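You operate a simulated robot arm through the tools that you are given. There is no shell and no other tool. Be economical: measure what you need, move in short steps, check, and stop when the job is done.

Carry out the task below with a simulated robot arm. There is one attempt and no reset: what you move stays moved.

TASK
Open the lint drawer.

The check looks at the end state, three seconds after you hand in, the way a careful person would. Anything else that was tipped, shoved, dropped, spilled or broken makes it a failure.

THE ROBOT
A 6-joint arm with a two-finger parallel gripper, fixed in place. Base frame: the origin is at the foot of the arm, x ahead of it, y to its left, z up. Readings come in m, rad, newtons and seconds.
With the tool pointing down near the work surface it reaches from about 0.1 to 0.5 m from the base axis. Its first joint turns from -1.152 to 1.152 rad. Payload 2.7 kg.
The tool frame sits at the grasp point between the pads (the TCP): z along the fingers, y along the line on which they close. The tips reach 0.023 m beyond it. Largest opening 0.094 m; finger width 0.038, thickness 0.01; the body of the gripper, 0.054 by 0.096 m, starts 0.039 m behind the TCP.
Orientation is that of the tool frame in the base frame, as a unit quaternion [w, x, y, z]. With the fingers straight down and closing along the base's y, the tool's x points along the base's -x, its y along +y and its z along -z.

THE INTERFACE
- The arm moves only by the tool move_arm. Its argument "commands" is a list of rows, each a list of 7 numbers: the closure in counts, from 0 (fully open) to 255 (shut), then the shift along the tool's x, y, z in m, then the turn, a rotation vector about the tool's x, y, z in rad. In form: [[fingers, tx, ty, tz, rx, ry, rz], ...]. A call has 1 to 20 rows; each row shifts and turns the commanded pose from where the row before left it, along the tool's axes as they then stand. A row lasts 0.2 s, in which the tool goes at most 0.05 m and 0.15 rad; a call with a longer step from one row to the next is refused whole, and so is a gripper value outside its range. A pose out of reach is approached as far as the arm can. The call stops where the force on the tool passes 40 N (or 10 N more than at its start, if that is more) or the arm is blocked; 0.2 s more then pass. Each finger travels about 0.045 m/s and halts on what it meets, pressing with about 26 N; the grip force reading is that of the motor and also rises with nothing between the fingers. The clock runs only during rows and for 0.2 s after the last one: add rows that do not move to give the fingers time. The reply holds the time, the measured pose of the TCP, the force on the tool along the base axes, the opening and the grip force, in the units named above and with some noise, and new pictures: "views" is both (left out), scene, wrist or none.
- Cameras (640 x 400 px; columns grow to the right, rows downward): "scene" is fixed at [0.078, -0.4501, 1.382]; the picture's right is [0.65, -0.76, 0.00], its down [-0.59, -0.50, -0.63] and it looks along [0.48, 0.41, -0.77] (base axes); focal length 320 px, centre (320, 200). "wrist" rides on the gripper at [0.086, 0.016, -0.075] in the tool frame; the picture's right is [-0.18, 0.98, 0.00], its down [-0.58, -0.11, -0.81] and it looks along [-0.79, -0.15, 0.59] (tool axes); focal length 243 px, centre (320, 200). There is no depth. A picture from a camera that has moved, and an enlarged one, comes with that camera's place and axes in the base frame and with its lens.
- zoom(camera, box): a new picture of the part [left, top, right, bottom] of that camera's present view, enlarged. It takes no simulated time.
- close_job(): hands the job in; it is judged then, once.

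Go step by step. Nothing tells you positions but the pictures and the camera data: compare them with the known pose of the tool, close in by small moves and look again before you grip or let go. The budget is 90 turns and 200 pictures, counting those below and the enlarged ones. Unless the task says otherwise, let go and move clear before handing in, and close with one line.

The tools are called after "Emit:" as name(argument=value, ...) on one line, values as JSON. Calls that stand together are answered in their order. move_arm: Moves the arm, as the interface text tells. Its arguments: {"type":"object","properties":{"commands":{"type":"array","items":{"type":"array","items":{"type":"number"}}},"views":{"type":"string","enum":["both","scene","wrist","none"]}},"required":["commands"]} The other tools are called the same way: zoom (camera, box) takes an enlarged picture of a part of a camera's view; close_job () hands the job in.

At the start:

```text
time: 0.0
ee_pos: [0.4628, 0.1588, 0.6796]
tcp_rot: [0.0, 0.0, 1.0, 0.001]
ft_force: [-0.2, 0.3, 0.5]
finger_gap: 0.094
grasp_force: 0.0
```

scene: 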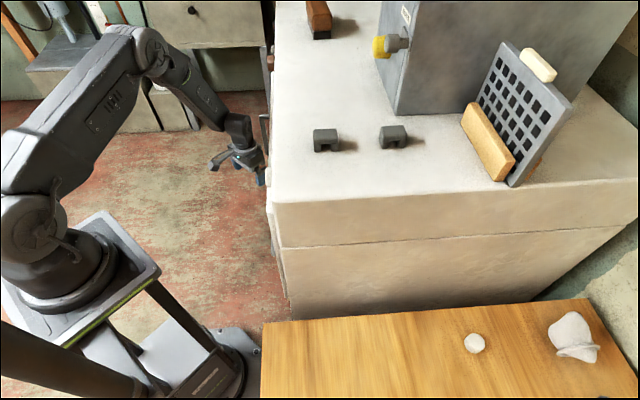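
wrist: 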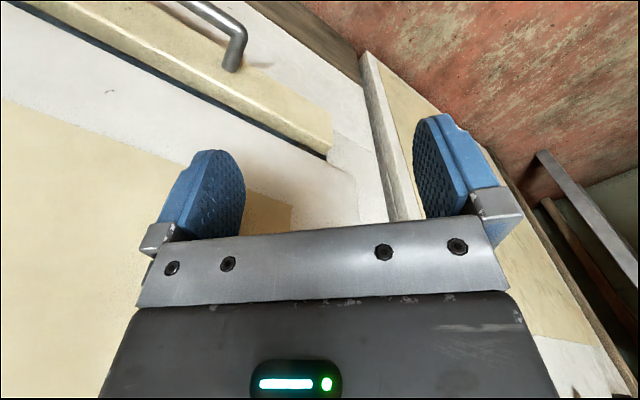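

I see a large cabinet ahead of the arm, with its front face to the left in the scene view, and a bar handle near the gripper. I'll enlarge both views to locate the drawers and their labels.

Emit:
zoom(camera="scene", box=[200, 60, 360, 320])

Emit:
zoom(camera="wrist", box=[0, 0, 400, 250])

Emit:
zoom(camera="scene", box=[360, 0, 600, 200])

```text
1.54 times, centred on (280, 190) of scene
camera zoom: at [0.078, -0.4501, 1.382], right [0.65, -0.76, 0.0], down [-0.59, -0.5, -0.63], along [0.48, 0.41, -0.77], focal length 492 px, centre (382, 215)
```

zoom: 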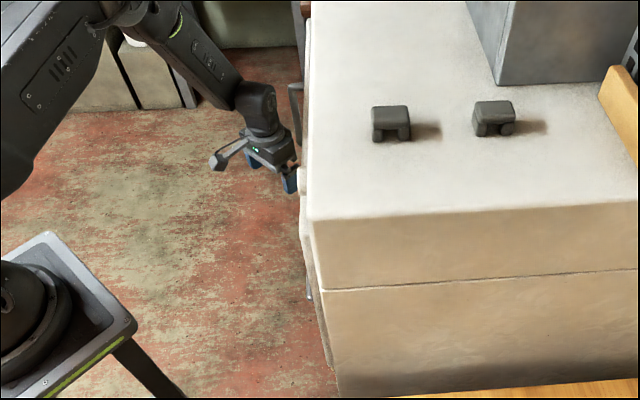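

```text
1.60 times, centred on (200, 125) of wrist
camera zoom: at [0.3755, 0.1751, 0.7555], right [0.18, 0.98, 0.0], down [0.58, -0.11, 0.81], along [0.79, -0.15, -0.59], focal length 388 px, centre (512, 320)
```

zoom: 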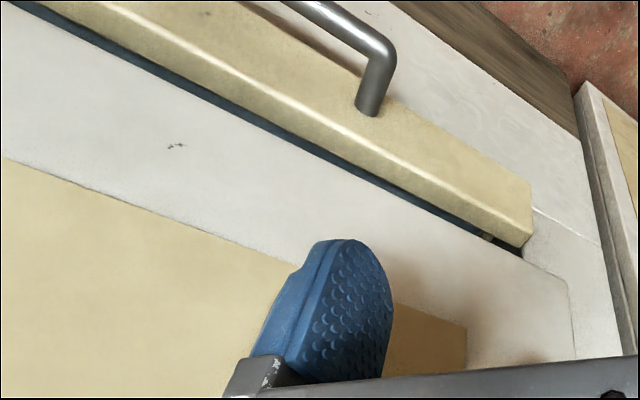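

```text
2.00 times, centred on (480, 100) of scene
camera zoom: at [0.078, -0.4501, 1.382], right [0.65, -0.76, 0.0], down [-0.59, -0.5, -0.63], along [0.48, 0.41, -0.77], focal length 640 px, centre (0, 400)
```

zoom: 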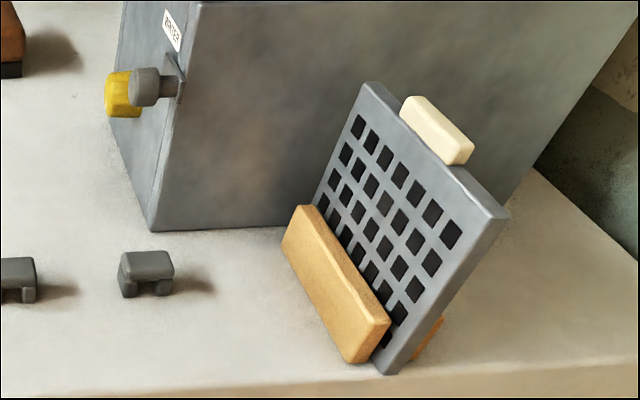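

The wrist camera sees the cabinet front upside down, with a drawer and a bar handle below the gripper. I'll back off and take a wider look at the front.

Emit:
move_arm(commands=[[0, 0.04, 0, 0, 0, 0, 0], [0, 0.04, 0, 0, 0, 0, 0], [0, 0.04, 0, 0, 0, 0, 0], [0, 0.04, 0, 0, 0, 0, 0], [0, 0.04, 0, 0, 0, 0, 0]])

```text
time: 1.2
ee_pos: [0.2618, 0.1587, 0.6811]
tcp_rot: [0.001, -0.001, 1.0, 0.0]
ft_force: [-0.1, -0.4, 0.0]
finger_gap: 0.0941
grasp_force: 0.0
camera wrist: at [0.1751, 0.1747, 0.7551], right [0.18, 0.98, 0.0], down [0.58, -0.11, 0.81], along [0.79, -0.15, -0.59], focal length 243 px, centre (320, 200)
```

scene: 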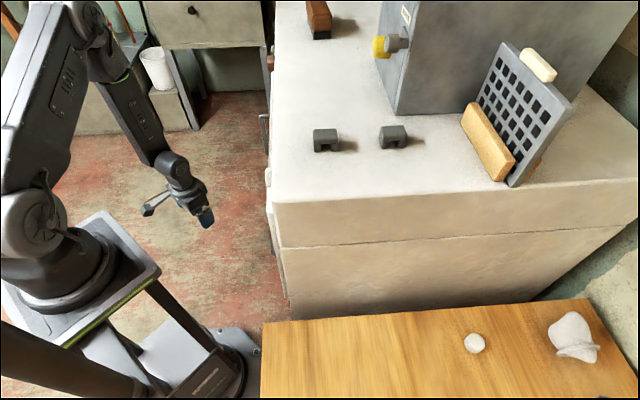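
wrist: 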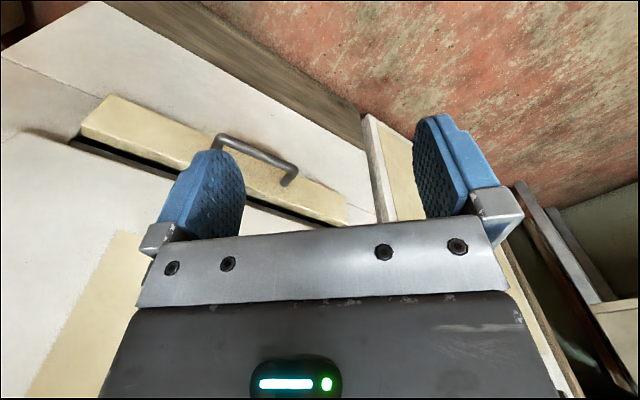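

The cabinet front appears to run diagonally, at roughly 45° in base x/y. I'll yaw the tool to face it and tilt up a little to see the whole front.

Emit:
move_arm(commands=[[0, 0, 0.03, 0, 0, 0, 0.14], [0, 0, 0.03, 0, 0, 0, 0.14], [0, 0, 0.03, 0, 0, 0, 0.14], [0, 0, 0, 0, 0, 0, 0.14], [0, 0, 0, 0, 0, 0, 0.14], [0, 0, 0, 0, 0, -0.14, 0], [0, 0, 0, 0, 0, -0.14, 0]])

```text
time: 2.8
ee_pos: [0.2918, 0.2414, 0.6822]
tcp_rot: [0.051, 0.344, 0.937, -0.04]
ft_force: [0.3, 0.5, 0.1]
finger_gap: 0.0939
grasp_force: 0.0
out of reach, approached as far as the arm can: row 6, 7
camera wrist: at [0.2315, 0.3167, 0.7463], right [0.78, 0.63, -0.02], down [0.32, -0.37, 0.87], along [0.54, -0.69, -0.48], focal length 243 px, centre (320, 200)
```

scene: 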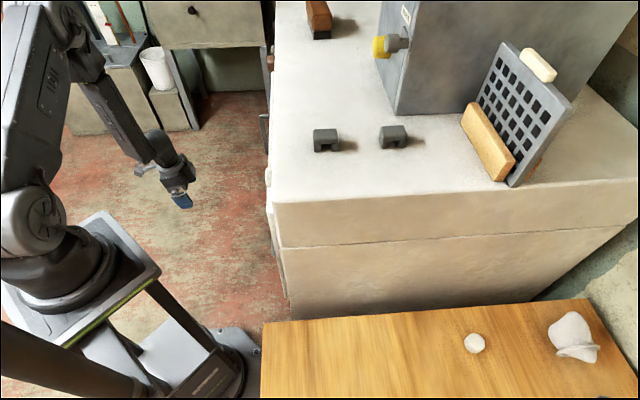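
wrist: 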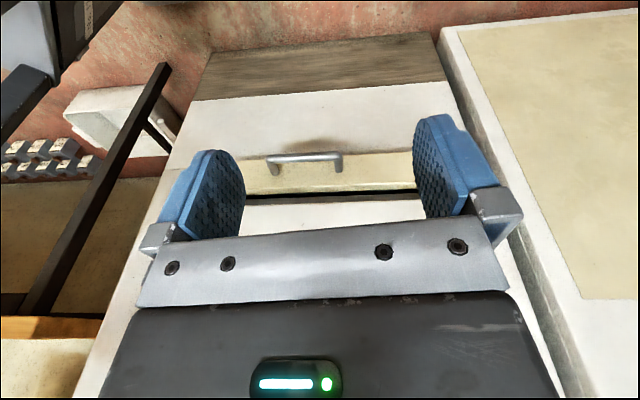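

Now I face the unit squarely: one low drawer with a bar handle is visible and the gripper blocks what is above. I'll enlarge that area.

Emit:
zoom(camera="wrist", box=[170, 60, 470, 240])

Emit:
zoom(camera="scene", box=[230, 0, 330, 330])

```text
2.13 times, centred on (320, 150) of wrist
camera zoom: at [0.2315, 0.3167, 0.7463], right [0.78, 0.63, -0.02], down [0.32, -0.37, 0.87], along [0.54, -0.69, -0.48], focal length 518 px, centre (320, 307)
```

zoom: 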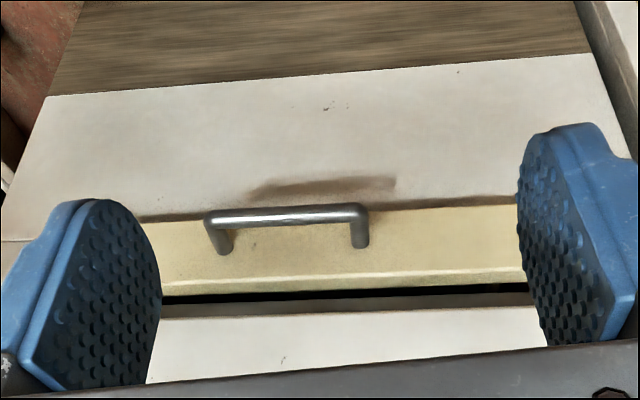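

```text
1.21 times, centred on (280, 165) of scene
camera zoom: at [0.078, -0.4501, 1.382], right [0.65, -0.76, 0.0], down [-0.59, -0.5, -0.63], along [0.48, 0.41, -0.77], focal length 388 px, centre (368, 242)
```

zoom: 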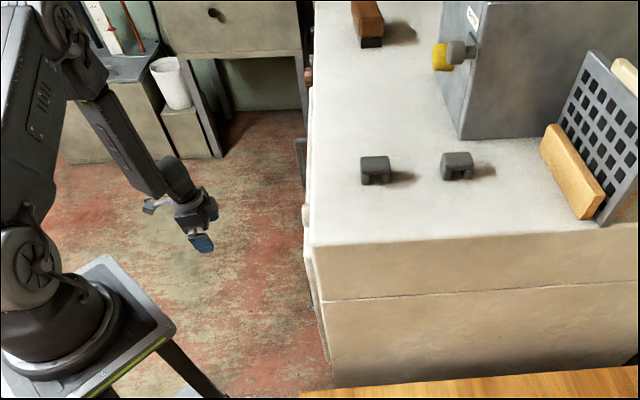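

The low handle triangulates to about (0.44, 0.02, 0.48), and the unit's top is near z = 0.82. There may be another drawer or handle higher up, so I'll raise the tool to check.

Emit:
move_arm(commands=[[0, 0, 0, -0.05, 0, 0, 0], [0, 0, 0, -0.05, 0, 0, 0], [0, 0, 0, -0.05, 0, 0, 0], [0, 0, 0, -0.05, 0, 0, 0], [0, 0, 0, 0, 0, 0, 0]])

```text
time: 4.0
ee_pos: [0.2786, 0.2633, 0.8818]
tcp_rot: [0.05, 0.343, 0.937, -0.04]
ft_force: [0.4, -0.4, 0.7]
finger_gap: 0.094
grasp_force: 0.2
camera wrist: at [0.2185, 0.3392, 0.9453], right [0.78, 0.63, -0.02], down [0.32, -0.37, 0.87], along [0.54, -0.68, -0.48], focal length 243 px, centre (320, 200)
```

scene: 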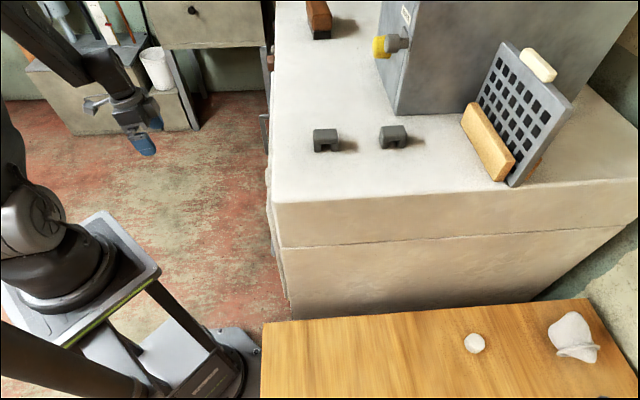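
wrist: 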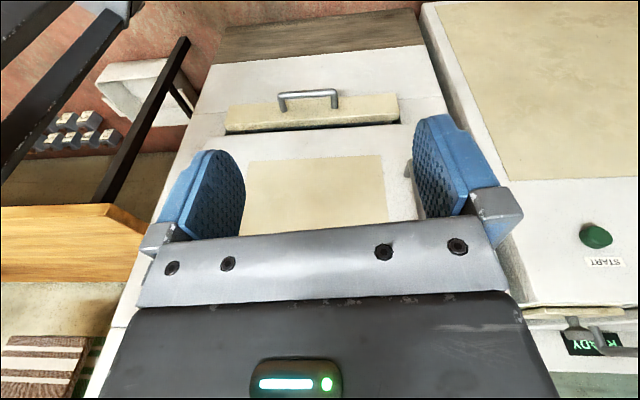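

Above the drawer there is a white panel with a cream square, and a neighbouring unit carries START and READY labels. I'll go a bit higher to read the top of the front.

Emit:
move_arm(commands=[[0, 0, 0, -0.05, 0, 0, 0], [0, 0, 0, -0.05, 0, 0, 0], [0, 0, 0, -0.05, 0, 0, 0], [0, 0, 0, -0.05, 0, 0, 0], [0, 0, 0, 0, 0, 0, 0]], views="wrist")

```text
time: 5.2
ee_pos: [0.2645, 0.2855, 1.0798]
tcp_rot: [0.051, 0.343, 0.937, -0.04]
ft_force: [0.4, 0.6, 0.8]
finger_gap: 0.0943
grasp_force: 0.0
camera wrist: at [0.2044, 0.3599, 1.1433], right [0.78, 0.63, -0.02], down [0.32, -0.37, 0.87], along [0.55, -0.68, -0.48], focal length 243 px, centre (320, 200)
```

wrist: 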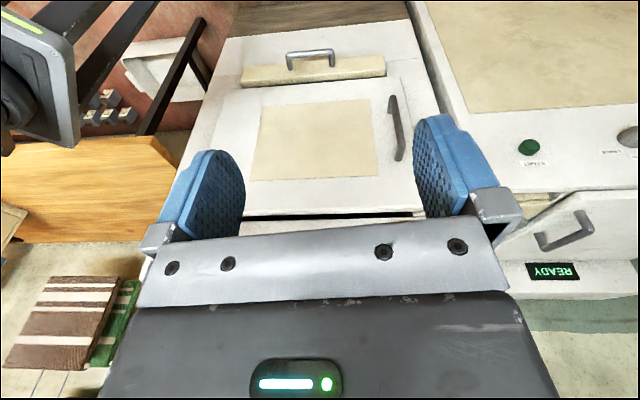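

This shows a door with a vertical handle, the drawer below it, and a gap above the door. I'll enlarge for labels and look further up.

Emit:
zoom(camera="wrist", box=[220, 20, 460, 240])

Emit:
zoom(camera="wrist", box=[440, 80, 640, 320])

Emit:
move_arm(commands=[[0, 0.04, 0, 0, 0, 0, 0], [0, 0.04, 0, 0, 0, 0, 0], [0, 0, 0, 0, 0, 0.14, 0], [0, 0, 0, 0, 0, 0.14, 0], [0, 0, 0, 0, 0, 0.14, 0], [0, 0, 0, 0, 0, 0, 0]])

```text
1.82 times, centred on (340, 130) of wrist
camera zoom: at [0.2044, 0.3599, 1.1433], right [0.78, 0.63, -0.02], down [0.32, -0.37, 0.87], along [0.55, -0.68, -0.48], focal length 441 px, centre (284, 327)
```

zoom: 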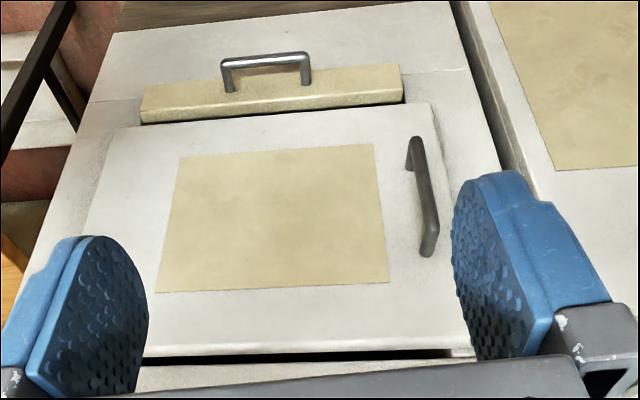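

```text
1.67 times, centred on (540, 200) of wrist
camera zoom: at [0.2044, 0.3599, 1.1433], right [0.78, 0.63, -0.02], down [0.32, -0.37, 0.87], along [0.55, -0.68, -0.48], focal length 404 px, centre (-47, 200)
```

zoom: 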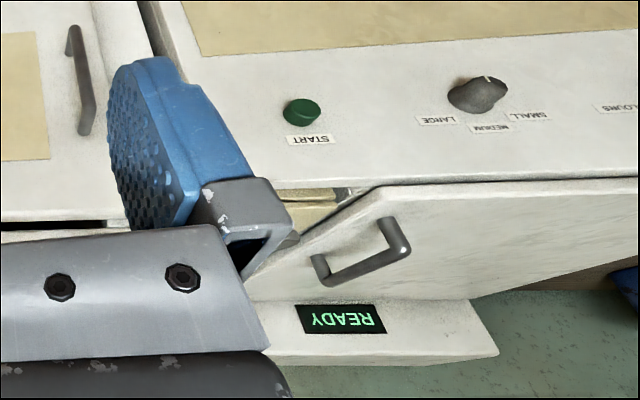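

```text
time: 6.6
ee_pos: [0.2313, 0.3167, 1.0735]
tcp_rot: [-0.148, 0.344, 0.927, 0.033]
ft_force: [0.7, 0.7, -0.2]
finger_gap: 0.0941
grasp_force: 0.0
out of reach, approached as far as the arm can: row 2
camera wrist: at [0.1977, 0.3719, 1.1694], right [0.77, 0.63, -0.09], down [0.55, -0.58, 0.6], along [0.33, -0.51, -0.79], focal length 243 px, centre (320, 200)
```

scene: 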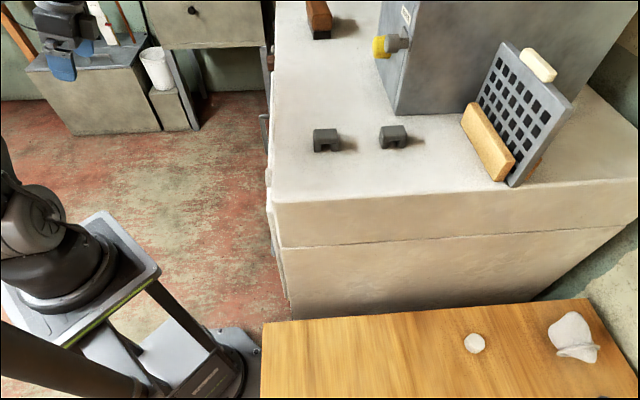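
wrist: 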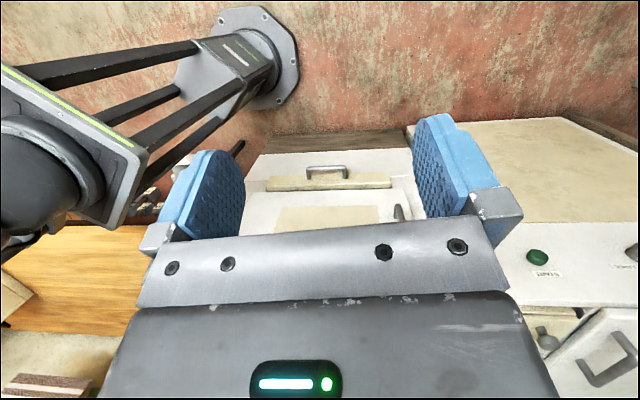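

I tilted the wrong way; tilting up should reveal the top panel. I'll do that.

Emit:
move_arm(commands=[[0, 0, 0, 0, 0, -0.14, 0], [0, 0, 0, 0, 0, -0.14, 0], [0, 0, 0, 0, 0, -0.14, 0], [0, 0, 0, 0, 0, -0.14, 0], [0, 0, 0, 0, 0, -0.14, 0], [0, 0, 0, 0, 0, -0.14, 0], [0, 0, 0, 0, 0, 0, 0]], views="wrist")

Emit:
zoom(camera="scene", box=[360, 0, 440, 50])

```text
time: 8.2
ee_pos: [0.2862, 0.2903, 1.0724]
tcp_rot: [0.245, 0.328, 0.906, -0.111]
ft_force: [-0.4, -0.8, -0.7]
finger_gap: 0.0942
grasp_force: 0.2
out of reach, approached as far as the arm can: row 4, 5, 6
camera wrist: at [0.2102, 0.3763, 1.0911], right [0.76, 0.65, 0.06], down [0.02, -0.1, 0.99], along [0.65, -0.75, -0.09], focal length 243 px, centre (320, 200)
```

wrist: 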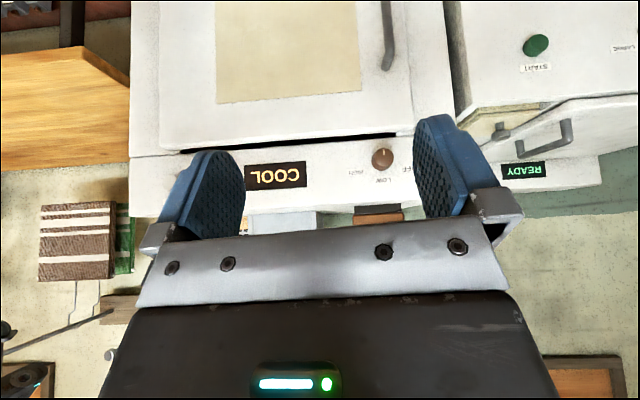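

```text
8.00 times, centred on (400, 25) of scene
camera zoom: at [0.078, -0.4501, 1.382], right [0.65, -0.76, 0.0], down [-0.59, -0.5, -0.63], along [0.48, 0.41, -0.77], focal length 2559 px, centre (-320, 1600)
```

zoom: 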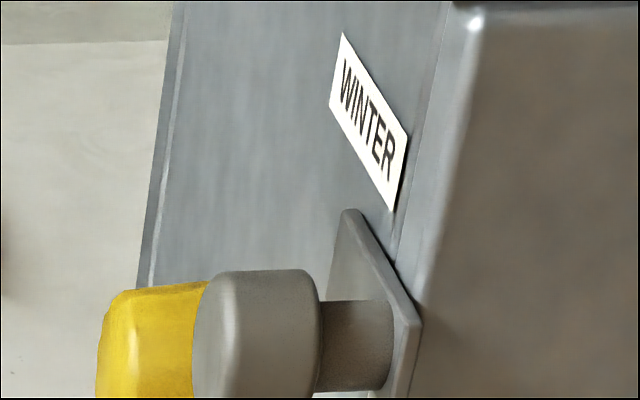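

The panel reads COOL, so this is the dryer, and the only drawer, directly under its door, must be the lint drawer. I'll point the tool down and yaw it so the fingers close across the bar, which means tool y along the face normal (-0.73, 0.69).

Emit:
move_arm(commands=[[0, 0, 0, 0, 0, 0.135, 0], [0, 0, 0, 0, 0, 0.135, 0], [0, 0, 0, 0, 0, 0.135, 0], [0, 0, 0, 0, 0, 0.135, 0], [0, 0, 0, 0.04, 0, 0, -0.1375], [0, 0, 0, 0.04, 0, 0, -0.1375], [0, 0, 0, 0.04, 0, 0, -0.1375], [0, 0, 0, 0.04, 0, 0, -0.1375], [0, 0, 0, 0.04, 0, 0, -0.1375], [0, 0, 0, 0.04, 0, 0, -0.1375], [0, 0, 0, 0, 0, 0, -0.1375], [0, 0, 0, 0, 0, 0, -0.1375], [0, 0, 0, 0, 0, 0, -0.1375], [0, 0, 0, 0, 0, 0, -0.1375], [0, 0, 0, 0, 0, 0, -0.1375]])

```text
time: 11.4
ee_pos: [0.2799, 0.2837, 0.8329]
tcp_rot: [-0.018, -0.395, 0.919, -0.009]
ft_force: [0.1, 0.4, -0.7]
finger_gap: 0.0943
grasp_force: 0.1
camera wrist: at [0.2097, 0.2337, 0.911], right [-0.59, 0.81, -0.01], down [0.5, 0.37, 0.78], along [0.64, 0.45, -0.62], focal length 243 px, centre (320, 200)
```

scene: 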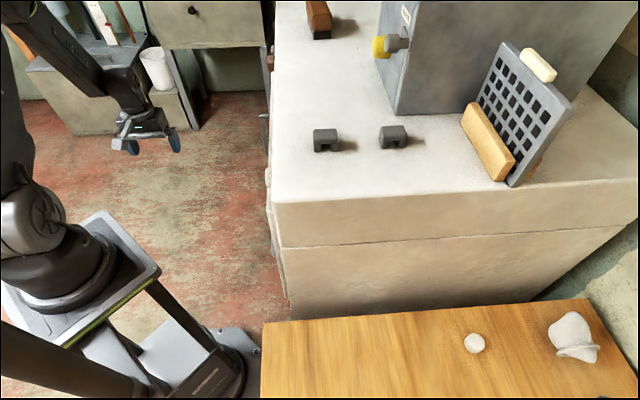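
wrist: 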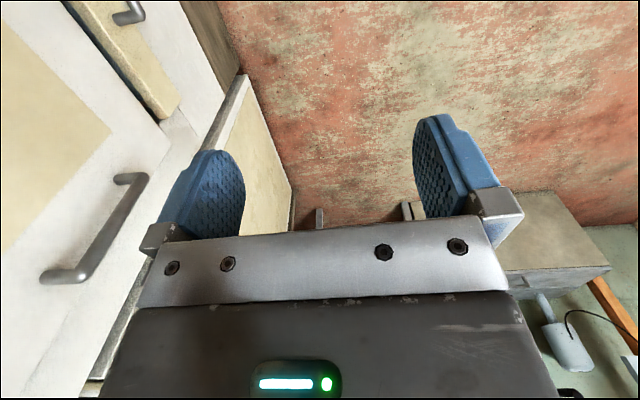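

The yaw is as wanted. I'll move to a point about 0.1 m in front of the bar, at z≈0.63, and lean the tool toward the face by about 0.4 rad.

Emit:
move_arm(commands=[[0, 0.022, -0.03, 0.03, 0, 0, 0], [0, 0.022, -0.03, 0.03, 0, 0, 0], [0, 0.022, -0.03, 0.03, 0, 0, 0], [0, 0.022, -0.03, 0.03, 0, 0, 0], [0, 0, -0.02, 0.04, 0, 0, 0], [0, 0, -0.02, 0.04, 0, 0, 0], [0, 0, 0, 0, 0.13, 0, 0], [0, 0, 0, 0, 0.13, 0, 0], [0, 0, 0, 0, 0.13, 0, 0], [0, 0, 0, 0, 0, 0, 0]])

```text
time: 13.6
ee_pos: [0.341, 0.0984, 0.6363]
tcp_rot: [-0.035, -0.395, 0.914, -0.086]
ft_force: [-0.3, 0.1, 0.1]
finger_gap: 0.094
grasp_force: 0.0
out of reach, approached as far as the arm can: row 5, 6, 7, 8, 9
camera wrist: at [0.2705, 0.0615, 0.719], right [-0.59, 0.8, -0.15], down [0.48, 0.49, 0.73], along [0.65, 0.36, -0.67], focal length 243 px, centre (320, 200)
```

scene: 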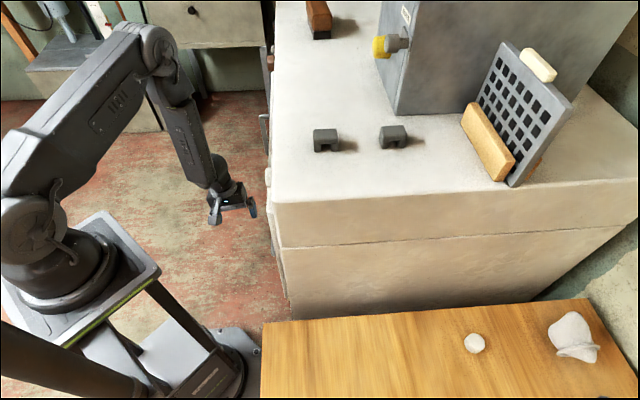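
wrist: 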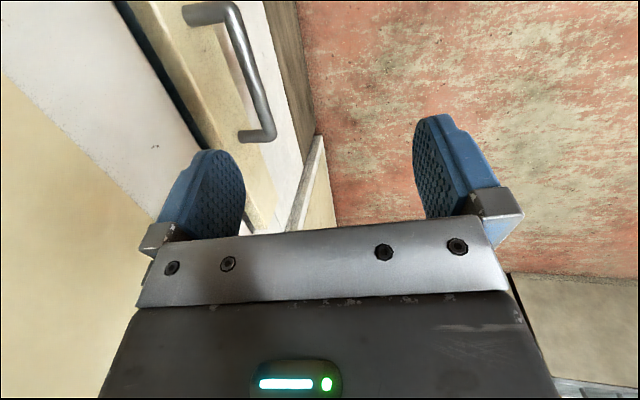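

The view down the bar is good, and the bar centre refines to about (0.412, 0.039, 0.485), standing about 0.04 m off the face. I'll narrow the fingers to about 0.036 m so the inner one fits the gap, and move to above the bar.

Emit:
move_arm(commands=[[157, 0, 0, 0, 0, 0, 0], [157, -0.006, -0.015, 0.01, 0, 0, 0], [157, -0.006, -0.015, 0.01, 0, 0, 0], [157, -0.006, -0.015, 0.01, 0, 0, 0], [157, -0.006, -0.013, 0.01, 0, 0, 0], [157, 0, 0, 0, 0, 0, 0]])

```text
time: 15.0
ee_pos: [0.4001, 0.0711, 0.6015]
tcp_rot: [-0.035, -0.394, 0.914, -0.085]
ft_force: [-0.1, 0.2, 0.6]
finger_gap: 0.0359
grasp_force: 0.1
camera wrist: at [0.3288, 0.0334, 0.6842], right [-0.59, 0.8, -0.15], down [0.48, 0.49, 0.73], along [0.65, 0.36, -0.67], focal length 243 px, centre (320, 200)
```

scene: 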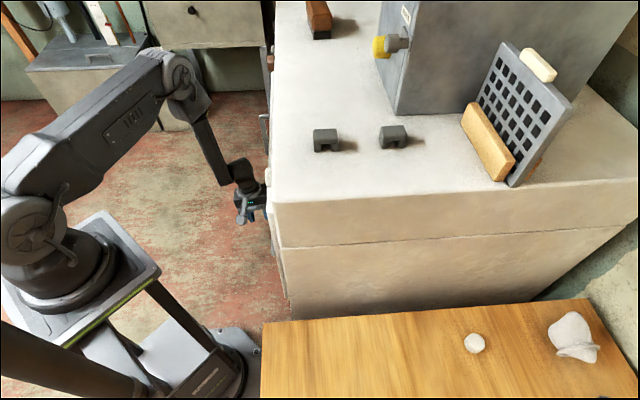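
wrist: 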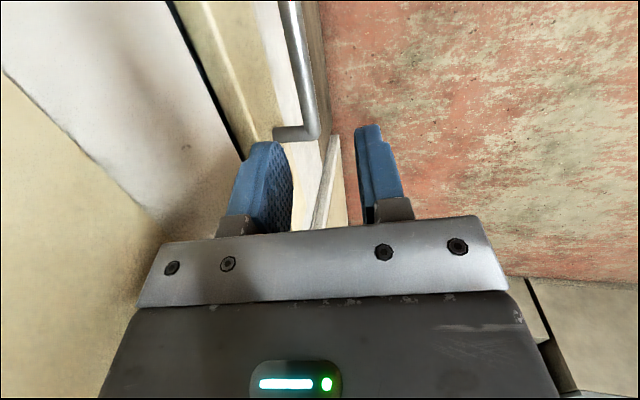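

The bar sits slightly inward of the grip axis, by about 13 mm in the image. I'll shift inward and descend halfway along the tool axis.

Emit:
move_arm(commands=[[157, 0, -0.007, 0.01, 0, 0, 0], [157, 0, -0.006, 0.01, 0, 0, 0], [157, 0, 0, 0.015, 0, 0, 0], [157, 0, 0, 0.015, 0, 0, 0], [157, 0, 0, 0, 0, 0, 0]])

Emit:
zoom(camera="wrist", box=[200, 40, 420, 240])

```text
time: 16.2
ee_pos: [0.4094, 0.0544, 0.5544]
tcp_rot: [-0.036, -0.393, 0.915, -0.085]
ft_force: [0.4, -0.8, 0.0]
finger_gap: 0.0361
grasp_force: 0.0
camera wrist: at [0.3382, 0.0158, 0.6372], right [-0.59, 0.8, -0.15], down [0.48, 0.49, 0.73], along [0.65, 0.36, -0.67], focal length 243 px, centre (320, 200)
```

scene: 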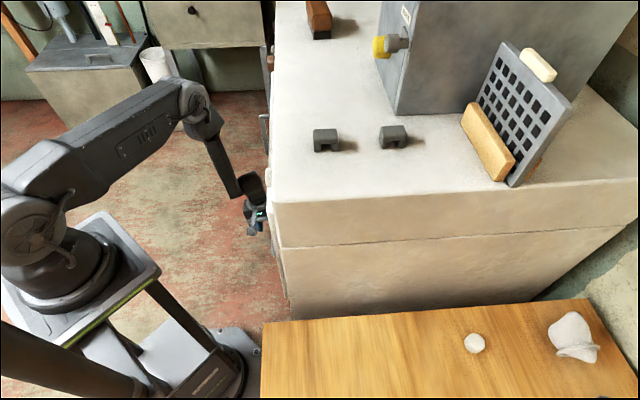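
wrist: 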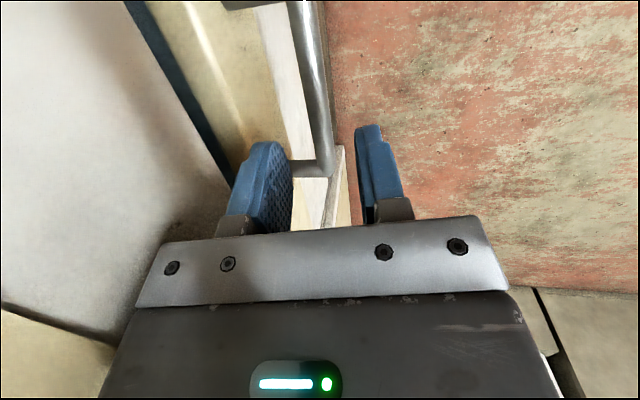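

```text
2.00 times, centred on (310, 140) of wrist
camera zoom: at [0.3382, 0.0158, 0.6372], right [-0.59, 0.8, -0.15], down [0.48, 0.49, 0.73], along [0.65, 0.36, -0.67], focal length 485 px, centre (340, 320)
```

zoom: 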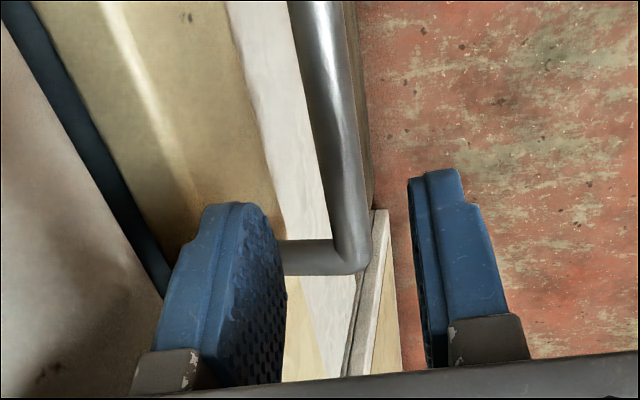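

The bar lies between the fingers' paths and the post is well clear. I'll nudge 3 mm inward and descend most of the way, in small steps.

Emit:
move_arm(commands=[[157, 0, -0.003, 0.01, 0, 0, 0], [157, 0, 0, 0.01, 0, 0, 0], [157, 0, 0, 0.01, 0, 0, 0], [157, 0, 0, 0.01, 0, 0, 0], [157, 0, 0, 0, 0, 0, 0]], views="wrist")

Emit:
zoom(camera="wrist", box=[200, 40, 420, 240])

Emit:
zoom(camera="scene", box=[220, 150, 320, 250])

```text
time: 17.4
ee_pos: [0.4126, 0.0428, 0.5146]
tcp_rot: [-0.037, -0.395, 0.914, -0.086]
ft_force: [0.2, -0.6, 0.8]
finger_gap: 0.0361
grasp_force: 0.0
camera wrist: at [0.3406, 0.0063, 0.5979], right [-0.59, 0.8, -0.15], down [0.48, 0.49, 0.73], along [0.65, 0.36, -0.67], focal length 243 px, centre (320, 200)
```

wrist: 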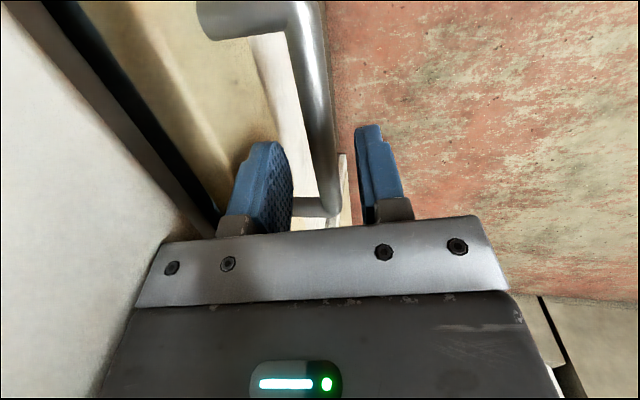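

```text
2.00 times, centred on (310, 140) of wrist
camera zoom: at [0.3406, 0.0063, 0.5979], right [-0.59, 0.8, -0.15], down [0.48, 0.49, 0.73], along [0.65, 0.36, -0.67], focal length 485 px, centre (340, 320)
```

zoom: 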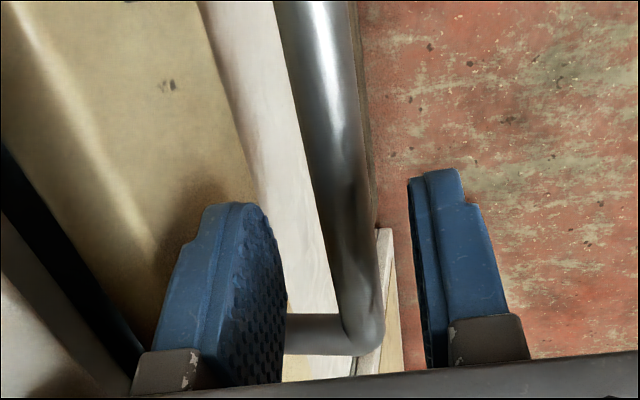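

```text
4.00 times, centred on (270, 200) of scene
camera zoom: at [0.078, -0.4501, 1.382], right [0.65, -0.76, 0.0], down [-0.59, -0.5, -0.63], along [0.48, 0.41, -0.77], focal length 1280 px, centre (520, 200)
```

zoom: 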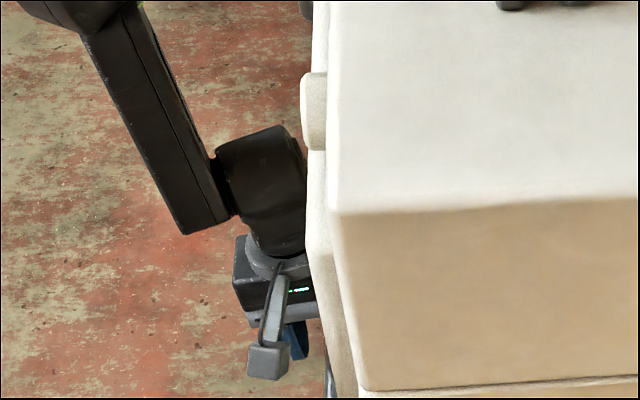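

The bar is centred between the fingers. I'll descend the last 18 mm, then close on it.

Emit:
move_arm(commands=[[157, 0, 0, 0.009, 0, 0, 0], [157, 0, 0, 0.009, 0, 0, 0], [157, 0, 0, 0, 0, 0, 0]], views="wrist")

Emit:
zoom(camera="wrist", box=[200, 40, 420, 240])

```text
time: 18.2
ee_pos: [0.4117, 0.0404, 0.4975]
tcp_rot: [-0.036, -0.394, 0.915, -0.085]
ft_force: [-9.7, 11.8, 7.7]
finger_gap: 0.0361
grasp_force: 0.1
camera wrist: at [0.34, 0.0036, 0.5806], right [-0.59, 0.8, -0.15], down [0.48, 0.49, 0.73], along [0.65, 0.36, -0.67], focal length 243 px, centre (320, 200)
```

wrist: 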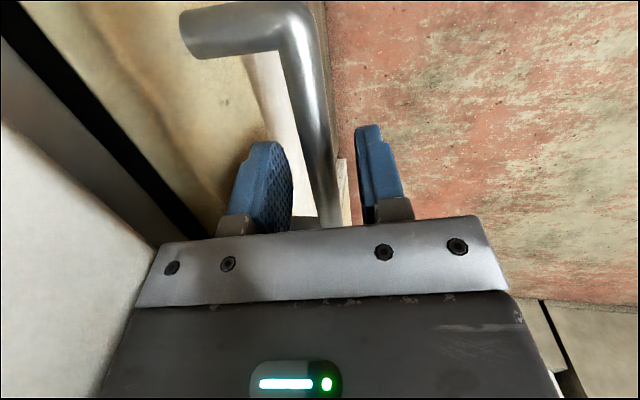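

```text
2.00 times, centred on (310, 140) of wrist
camera zoom: at [0.34, 0.0036, 0.5806], right [-0.59, 0.8, -0.15], down [0.48, 0.49, 0.73], along [0.65, 0.36, -0.67], focal length 485 px, centre (340, 320)
```

zoom: 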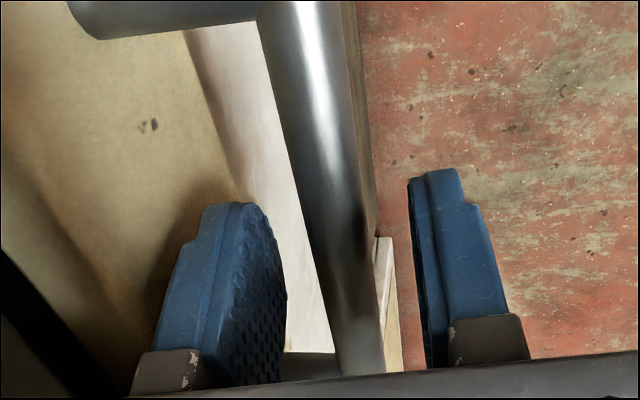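

The tool is pressing lightly on the face at about 15 N. I'll ease out 5 mm and then close on the bar.

Emit:
move_arm(commands=[[157, 0, 0.005, 0, 0, 0, 0], [157, 0, 0, 0, 0, 0, 0]], views="none")

Emit:
move_arm(commands=[[200, 0, 0, 0, 0, 0, 0], [220, 0, 0, 0, 0, 0, 0], [230, 0, 0, 0, 0, 0, 0], [240, 0, 0, 0, 0, 0, 0], [240, 0, 0, 0, 0, 0, 0]], views="wrist")

```text
time: 18.8
ee_pos: [0.4093, 0.0433, 0.4963]
tcp_rot: [-0.035, -0.394, 0.914, -0.085]
ft_force: [-0.1, 0.2, -0.1]
finger_gap: 0.0359
grasp_force: 0.3
```

```text
time: 20.0
ee_pos: [0.4088, 0.0434, 0.4973]
tcp_rot: [-0.034, -0.392, 0.915, -0.085]
ft_force: [-0.6, 0.0, 12.4]
finger_gap: 0.0168
grasp_force: 45.0
camera wrist: at [0.337, 0.0069, 0.5803], right [-0.58, 0.8, -0.15], down [0.48, 0.49, 0.73], along [0.66, 0.36, -0.67], focal length 243 px, centre (320, 200)
```

wrist: 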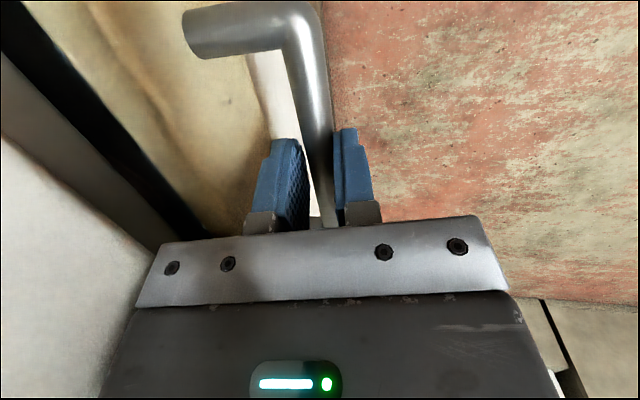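

The bar is gripped, with a 17 mm opening. Now I'll pull straight out along the face normal.

Emit:
move_arm(commands=[[245, 0, 0.0099, -0.0013, 0, 0, 0], [245, 0, 0.0099, -0.0013, 0, 0, 0], [245, 0, 0.0149, -0.002, 0, 0, 0], [245, 0, 0.0149, -0.002, 0, 0, 0], [245, 0, 0, 0, 0, 0, 0]])

```text
time: 21.2
ee_pos: [0.3733, 0.079, 0.4979]
tcp_rot: [-0.034, -0.393, 0.915, -0.084]
ft_force: [10.0, 8.5, 2.9]
finger_gap: 0.0168
grasp_force: 44.9
camera wrist: at [0.3015, 0.0419, 0.5801], right [-0.59, 0.8, -0.15], down [0.48, 0.49, 0.73], along [0.66, 0.36, -0.66], focal length 243 px, centre (320, 200)
```

scene: 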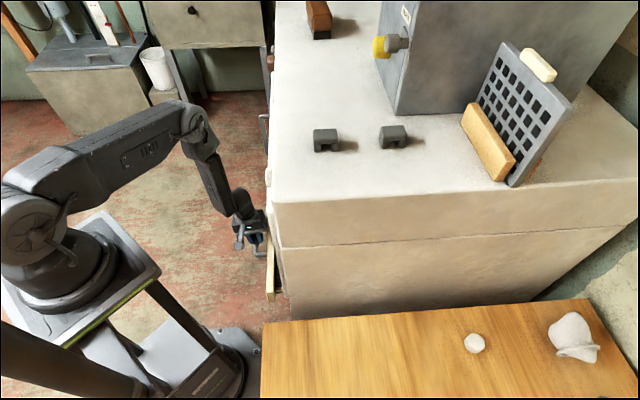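
wrist: 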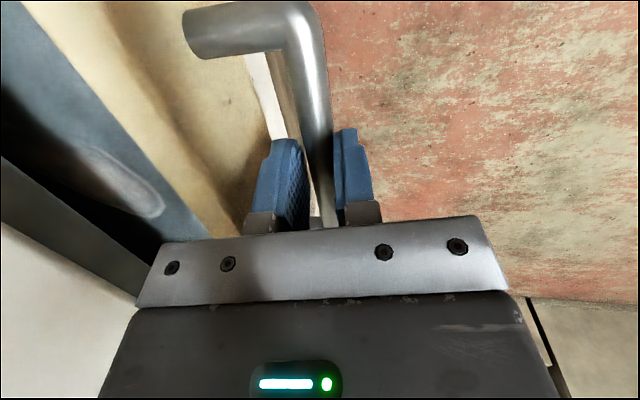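

The drawer is sliding, about 5 cm out with lint visible inside, and the side load suggests the slide axis is nearer 45°. I'll correct for that and keep pulling.

Emit:
move_arm(commands=[[245, -0.0015, 0.0149, -0.002, 0, 0, 0], [245, -0.0005, 0.0149, -0.002, 0, 0, 0], [245, -0.0004, 0.0149, -0.002, 0, 0, 0], [245, -0.0004, 0.0149, -0.002, 0, 0, 0], [245, -0.0004, 0.0149, -0.002, 0, 0, 0], [245, 0, 0, 0, 0, 0, 0]])

```text
time: 22.6
ee_pos: [0.3206, 0.1328, 0.4973]
tcp_rot: [-0.036, -0.393, 0.915, -0.085]
ft_force: [4.3, -0.1, 15.1]
finger_gap: 0.0164
grasp_force: 44.7
camera wrist: at [0.2485, 0.0954, 0.5803], right [-0.59, 0.8, -0.15], down [0.48, 0.49, 0.73], along [0.65, 0.36, -0.67], focal length 243 px, centre (320, 200)
```

scene: 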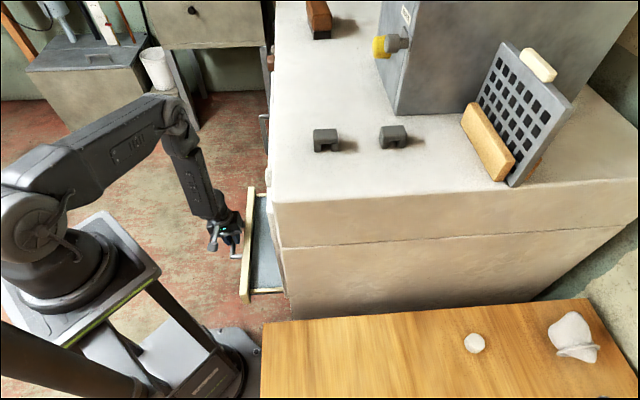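
wrist: 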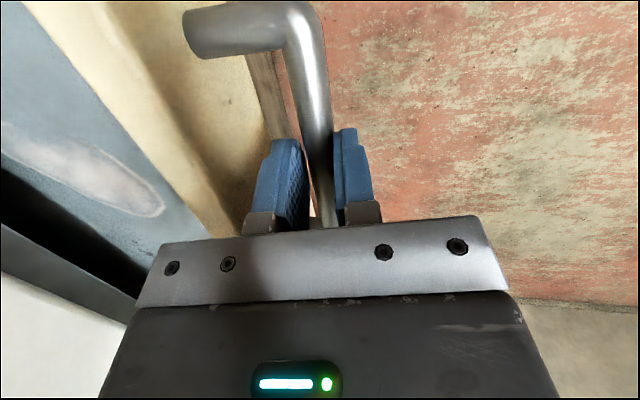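

It's about 12.5 cm out now and moving freely. I'll pull a little further, watching for the end stop.

Emit:
move_arm(commands=[[245, -0.0004, 0.0149, -0.002, 0, 0, 0], [245, -0.0004, 0.0149, -0.002, 0, 0, 0], [245, -0.0004, 0.0149, -0.002, 0, 0, 0], [245, 0, 0, 0, 0, 0, 0]])

```text
time: 23.7
ee_pos: [0.2878, 0.1648, 0.497]
tcp_rot: [-0.036, -0.389, 0.917, -0.086]
ft_force: [-3.0, 1.5, 5.3]
finger_gap: 0.0161
grasp_force: 45.1
stopped in row 4: the force on the tool passed its limit (the readings are from after the stop); the commanded pose is now the measured one
camera wrist: at [0.216, 0.1284, 0.5803], right [-0.58, 0.8, -0.15], down [0.48, 0.48, 0.73], along [0.66, 0.35, -0.67], focal length 243 px, centre (320, 200)
```

scene: 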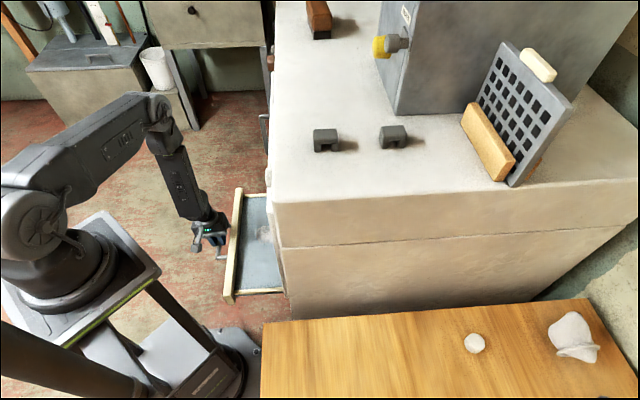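
wrist: 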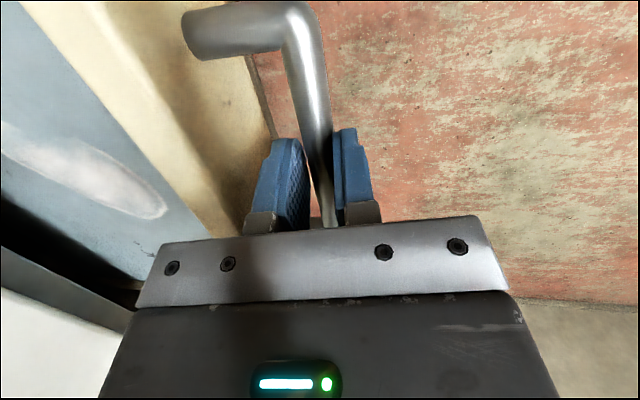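

The end stop is reached at about 17 cm, so the drawer is fully open. I'll open the fingers partway and withdraw along the tool axis.

Emit:
move_arm(commands=[[200, 0, 0, 0, 0, 0, 0], [165, 0, 0, 0, 0, 0, 0], [160, 0, 0, 0, 0, 0, 0], [160, 0, 0, 0, 0, 0, 0], [160, 0, 0, -0.01, 0, 0, 0], [160, 0, 0, -0.02, 0, 0, 0], [160, 0, 0, -0.03, 0, 0, 0], [160, 0, 0, -0.04, 0, 0, 0], [160, 0, 0, -0.04, 0, 0, 0], [160, 0, 0, 0, 0, 0, 0]])

```text
time: 25.9
ee_pos: [0.2877, 0.1907, 0.6351]
tcp_rot: [-0.036, -0.393, 0.915, -0.085]
ft_force: [0.0, -0.2, -0.8]
finger_gap: 0.035
grasp_force: 0.2
camera wrist: at [0.2162, 0.1535, 0.7186], right [-0.59, 0.8, -0.15], down [0.48, 0.49, 0.73], along [0.65, 0.35, -0.67], focal length 243 px, centre (320, 200)
```

scene: 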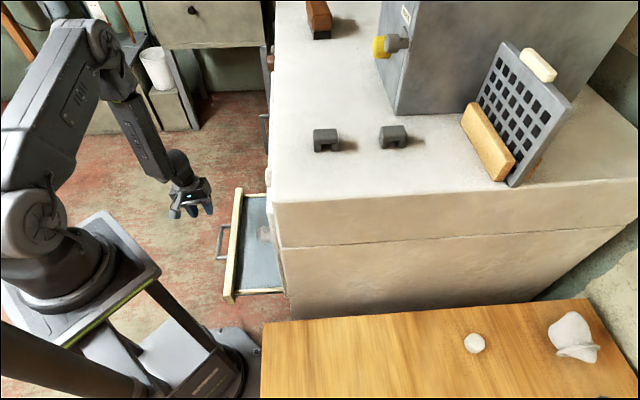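
wrist: 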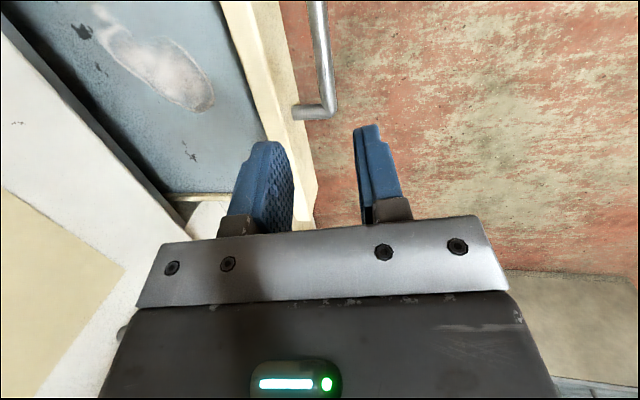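

The drawer stands open with lint inside, the gripper is clear, and nothing else has moved. I'm handing in.

Emit:
close_job()

```text
The job is handed in.
```

The lint drawer under the dryer door is open about 17 cm, to its end stop. The gripper has let go and moved clear, and nothing else looked disturbed.
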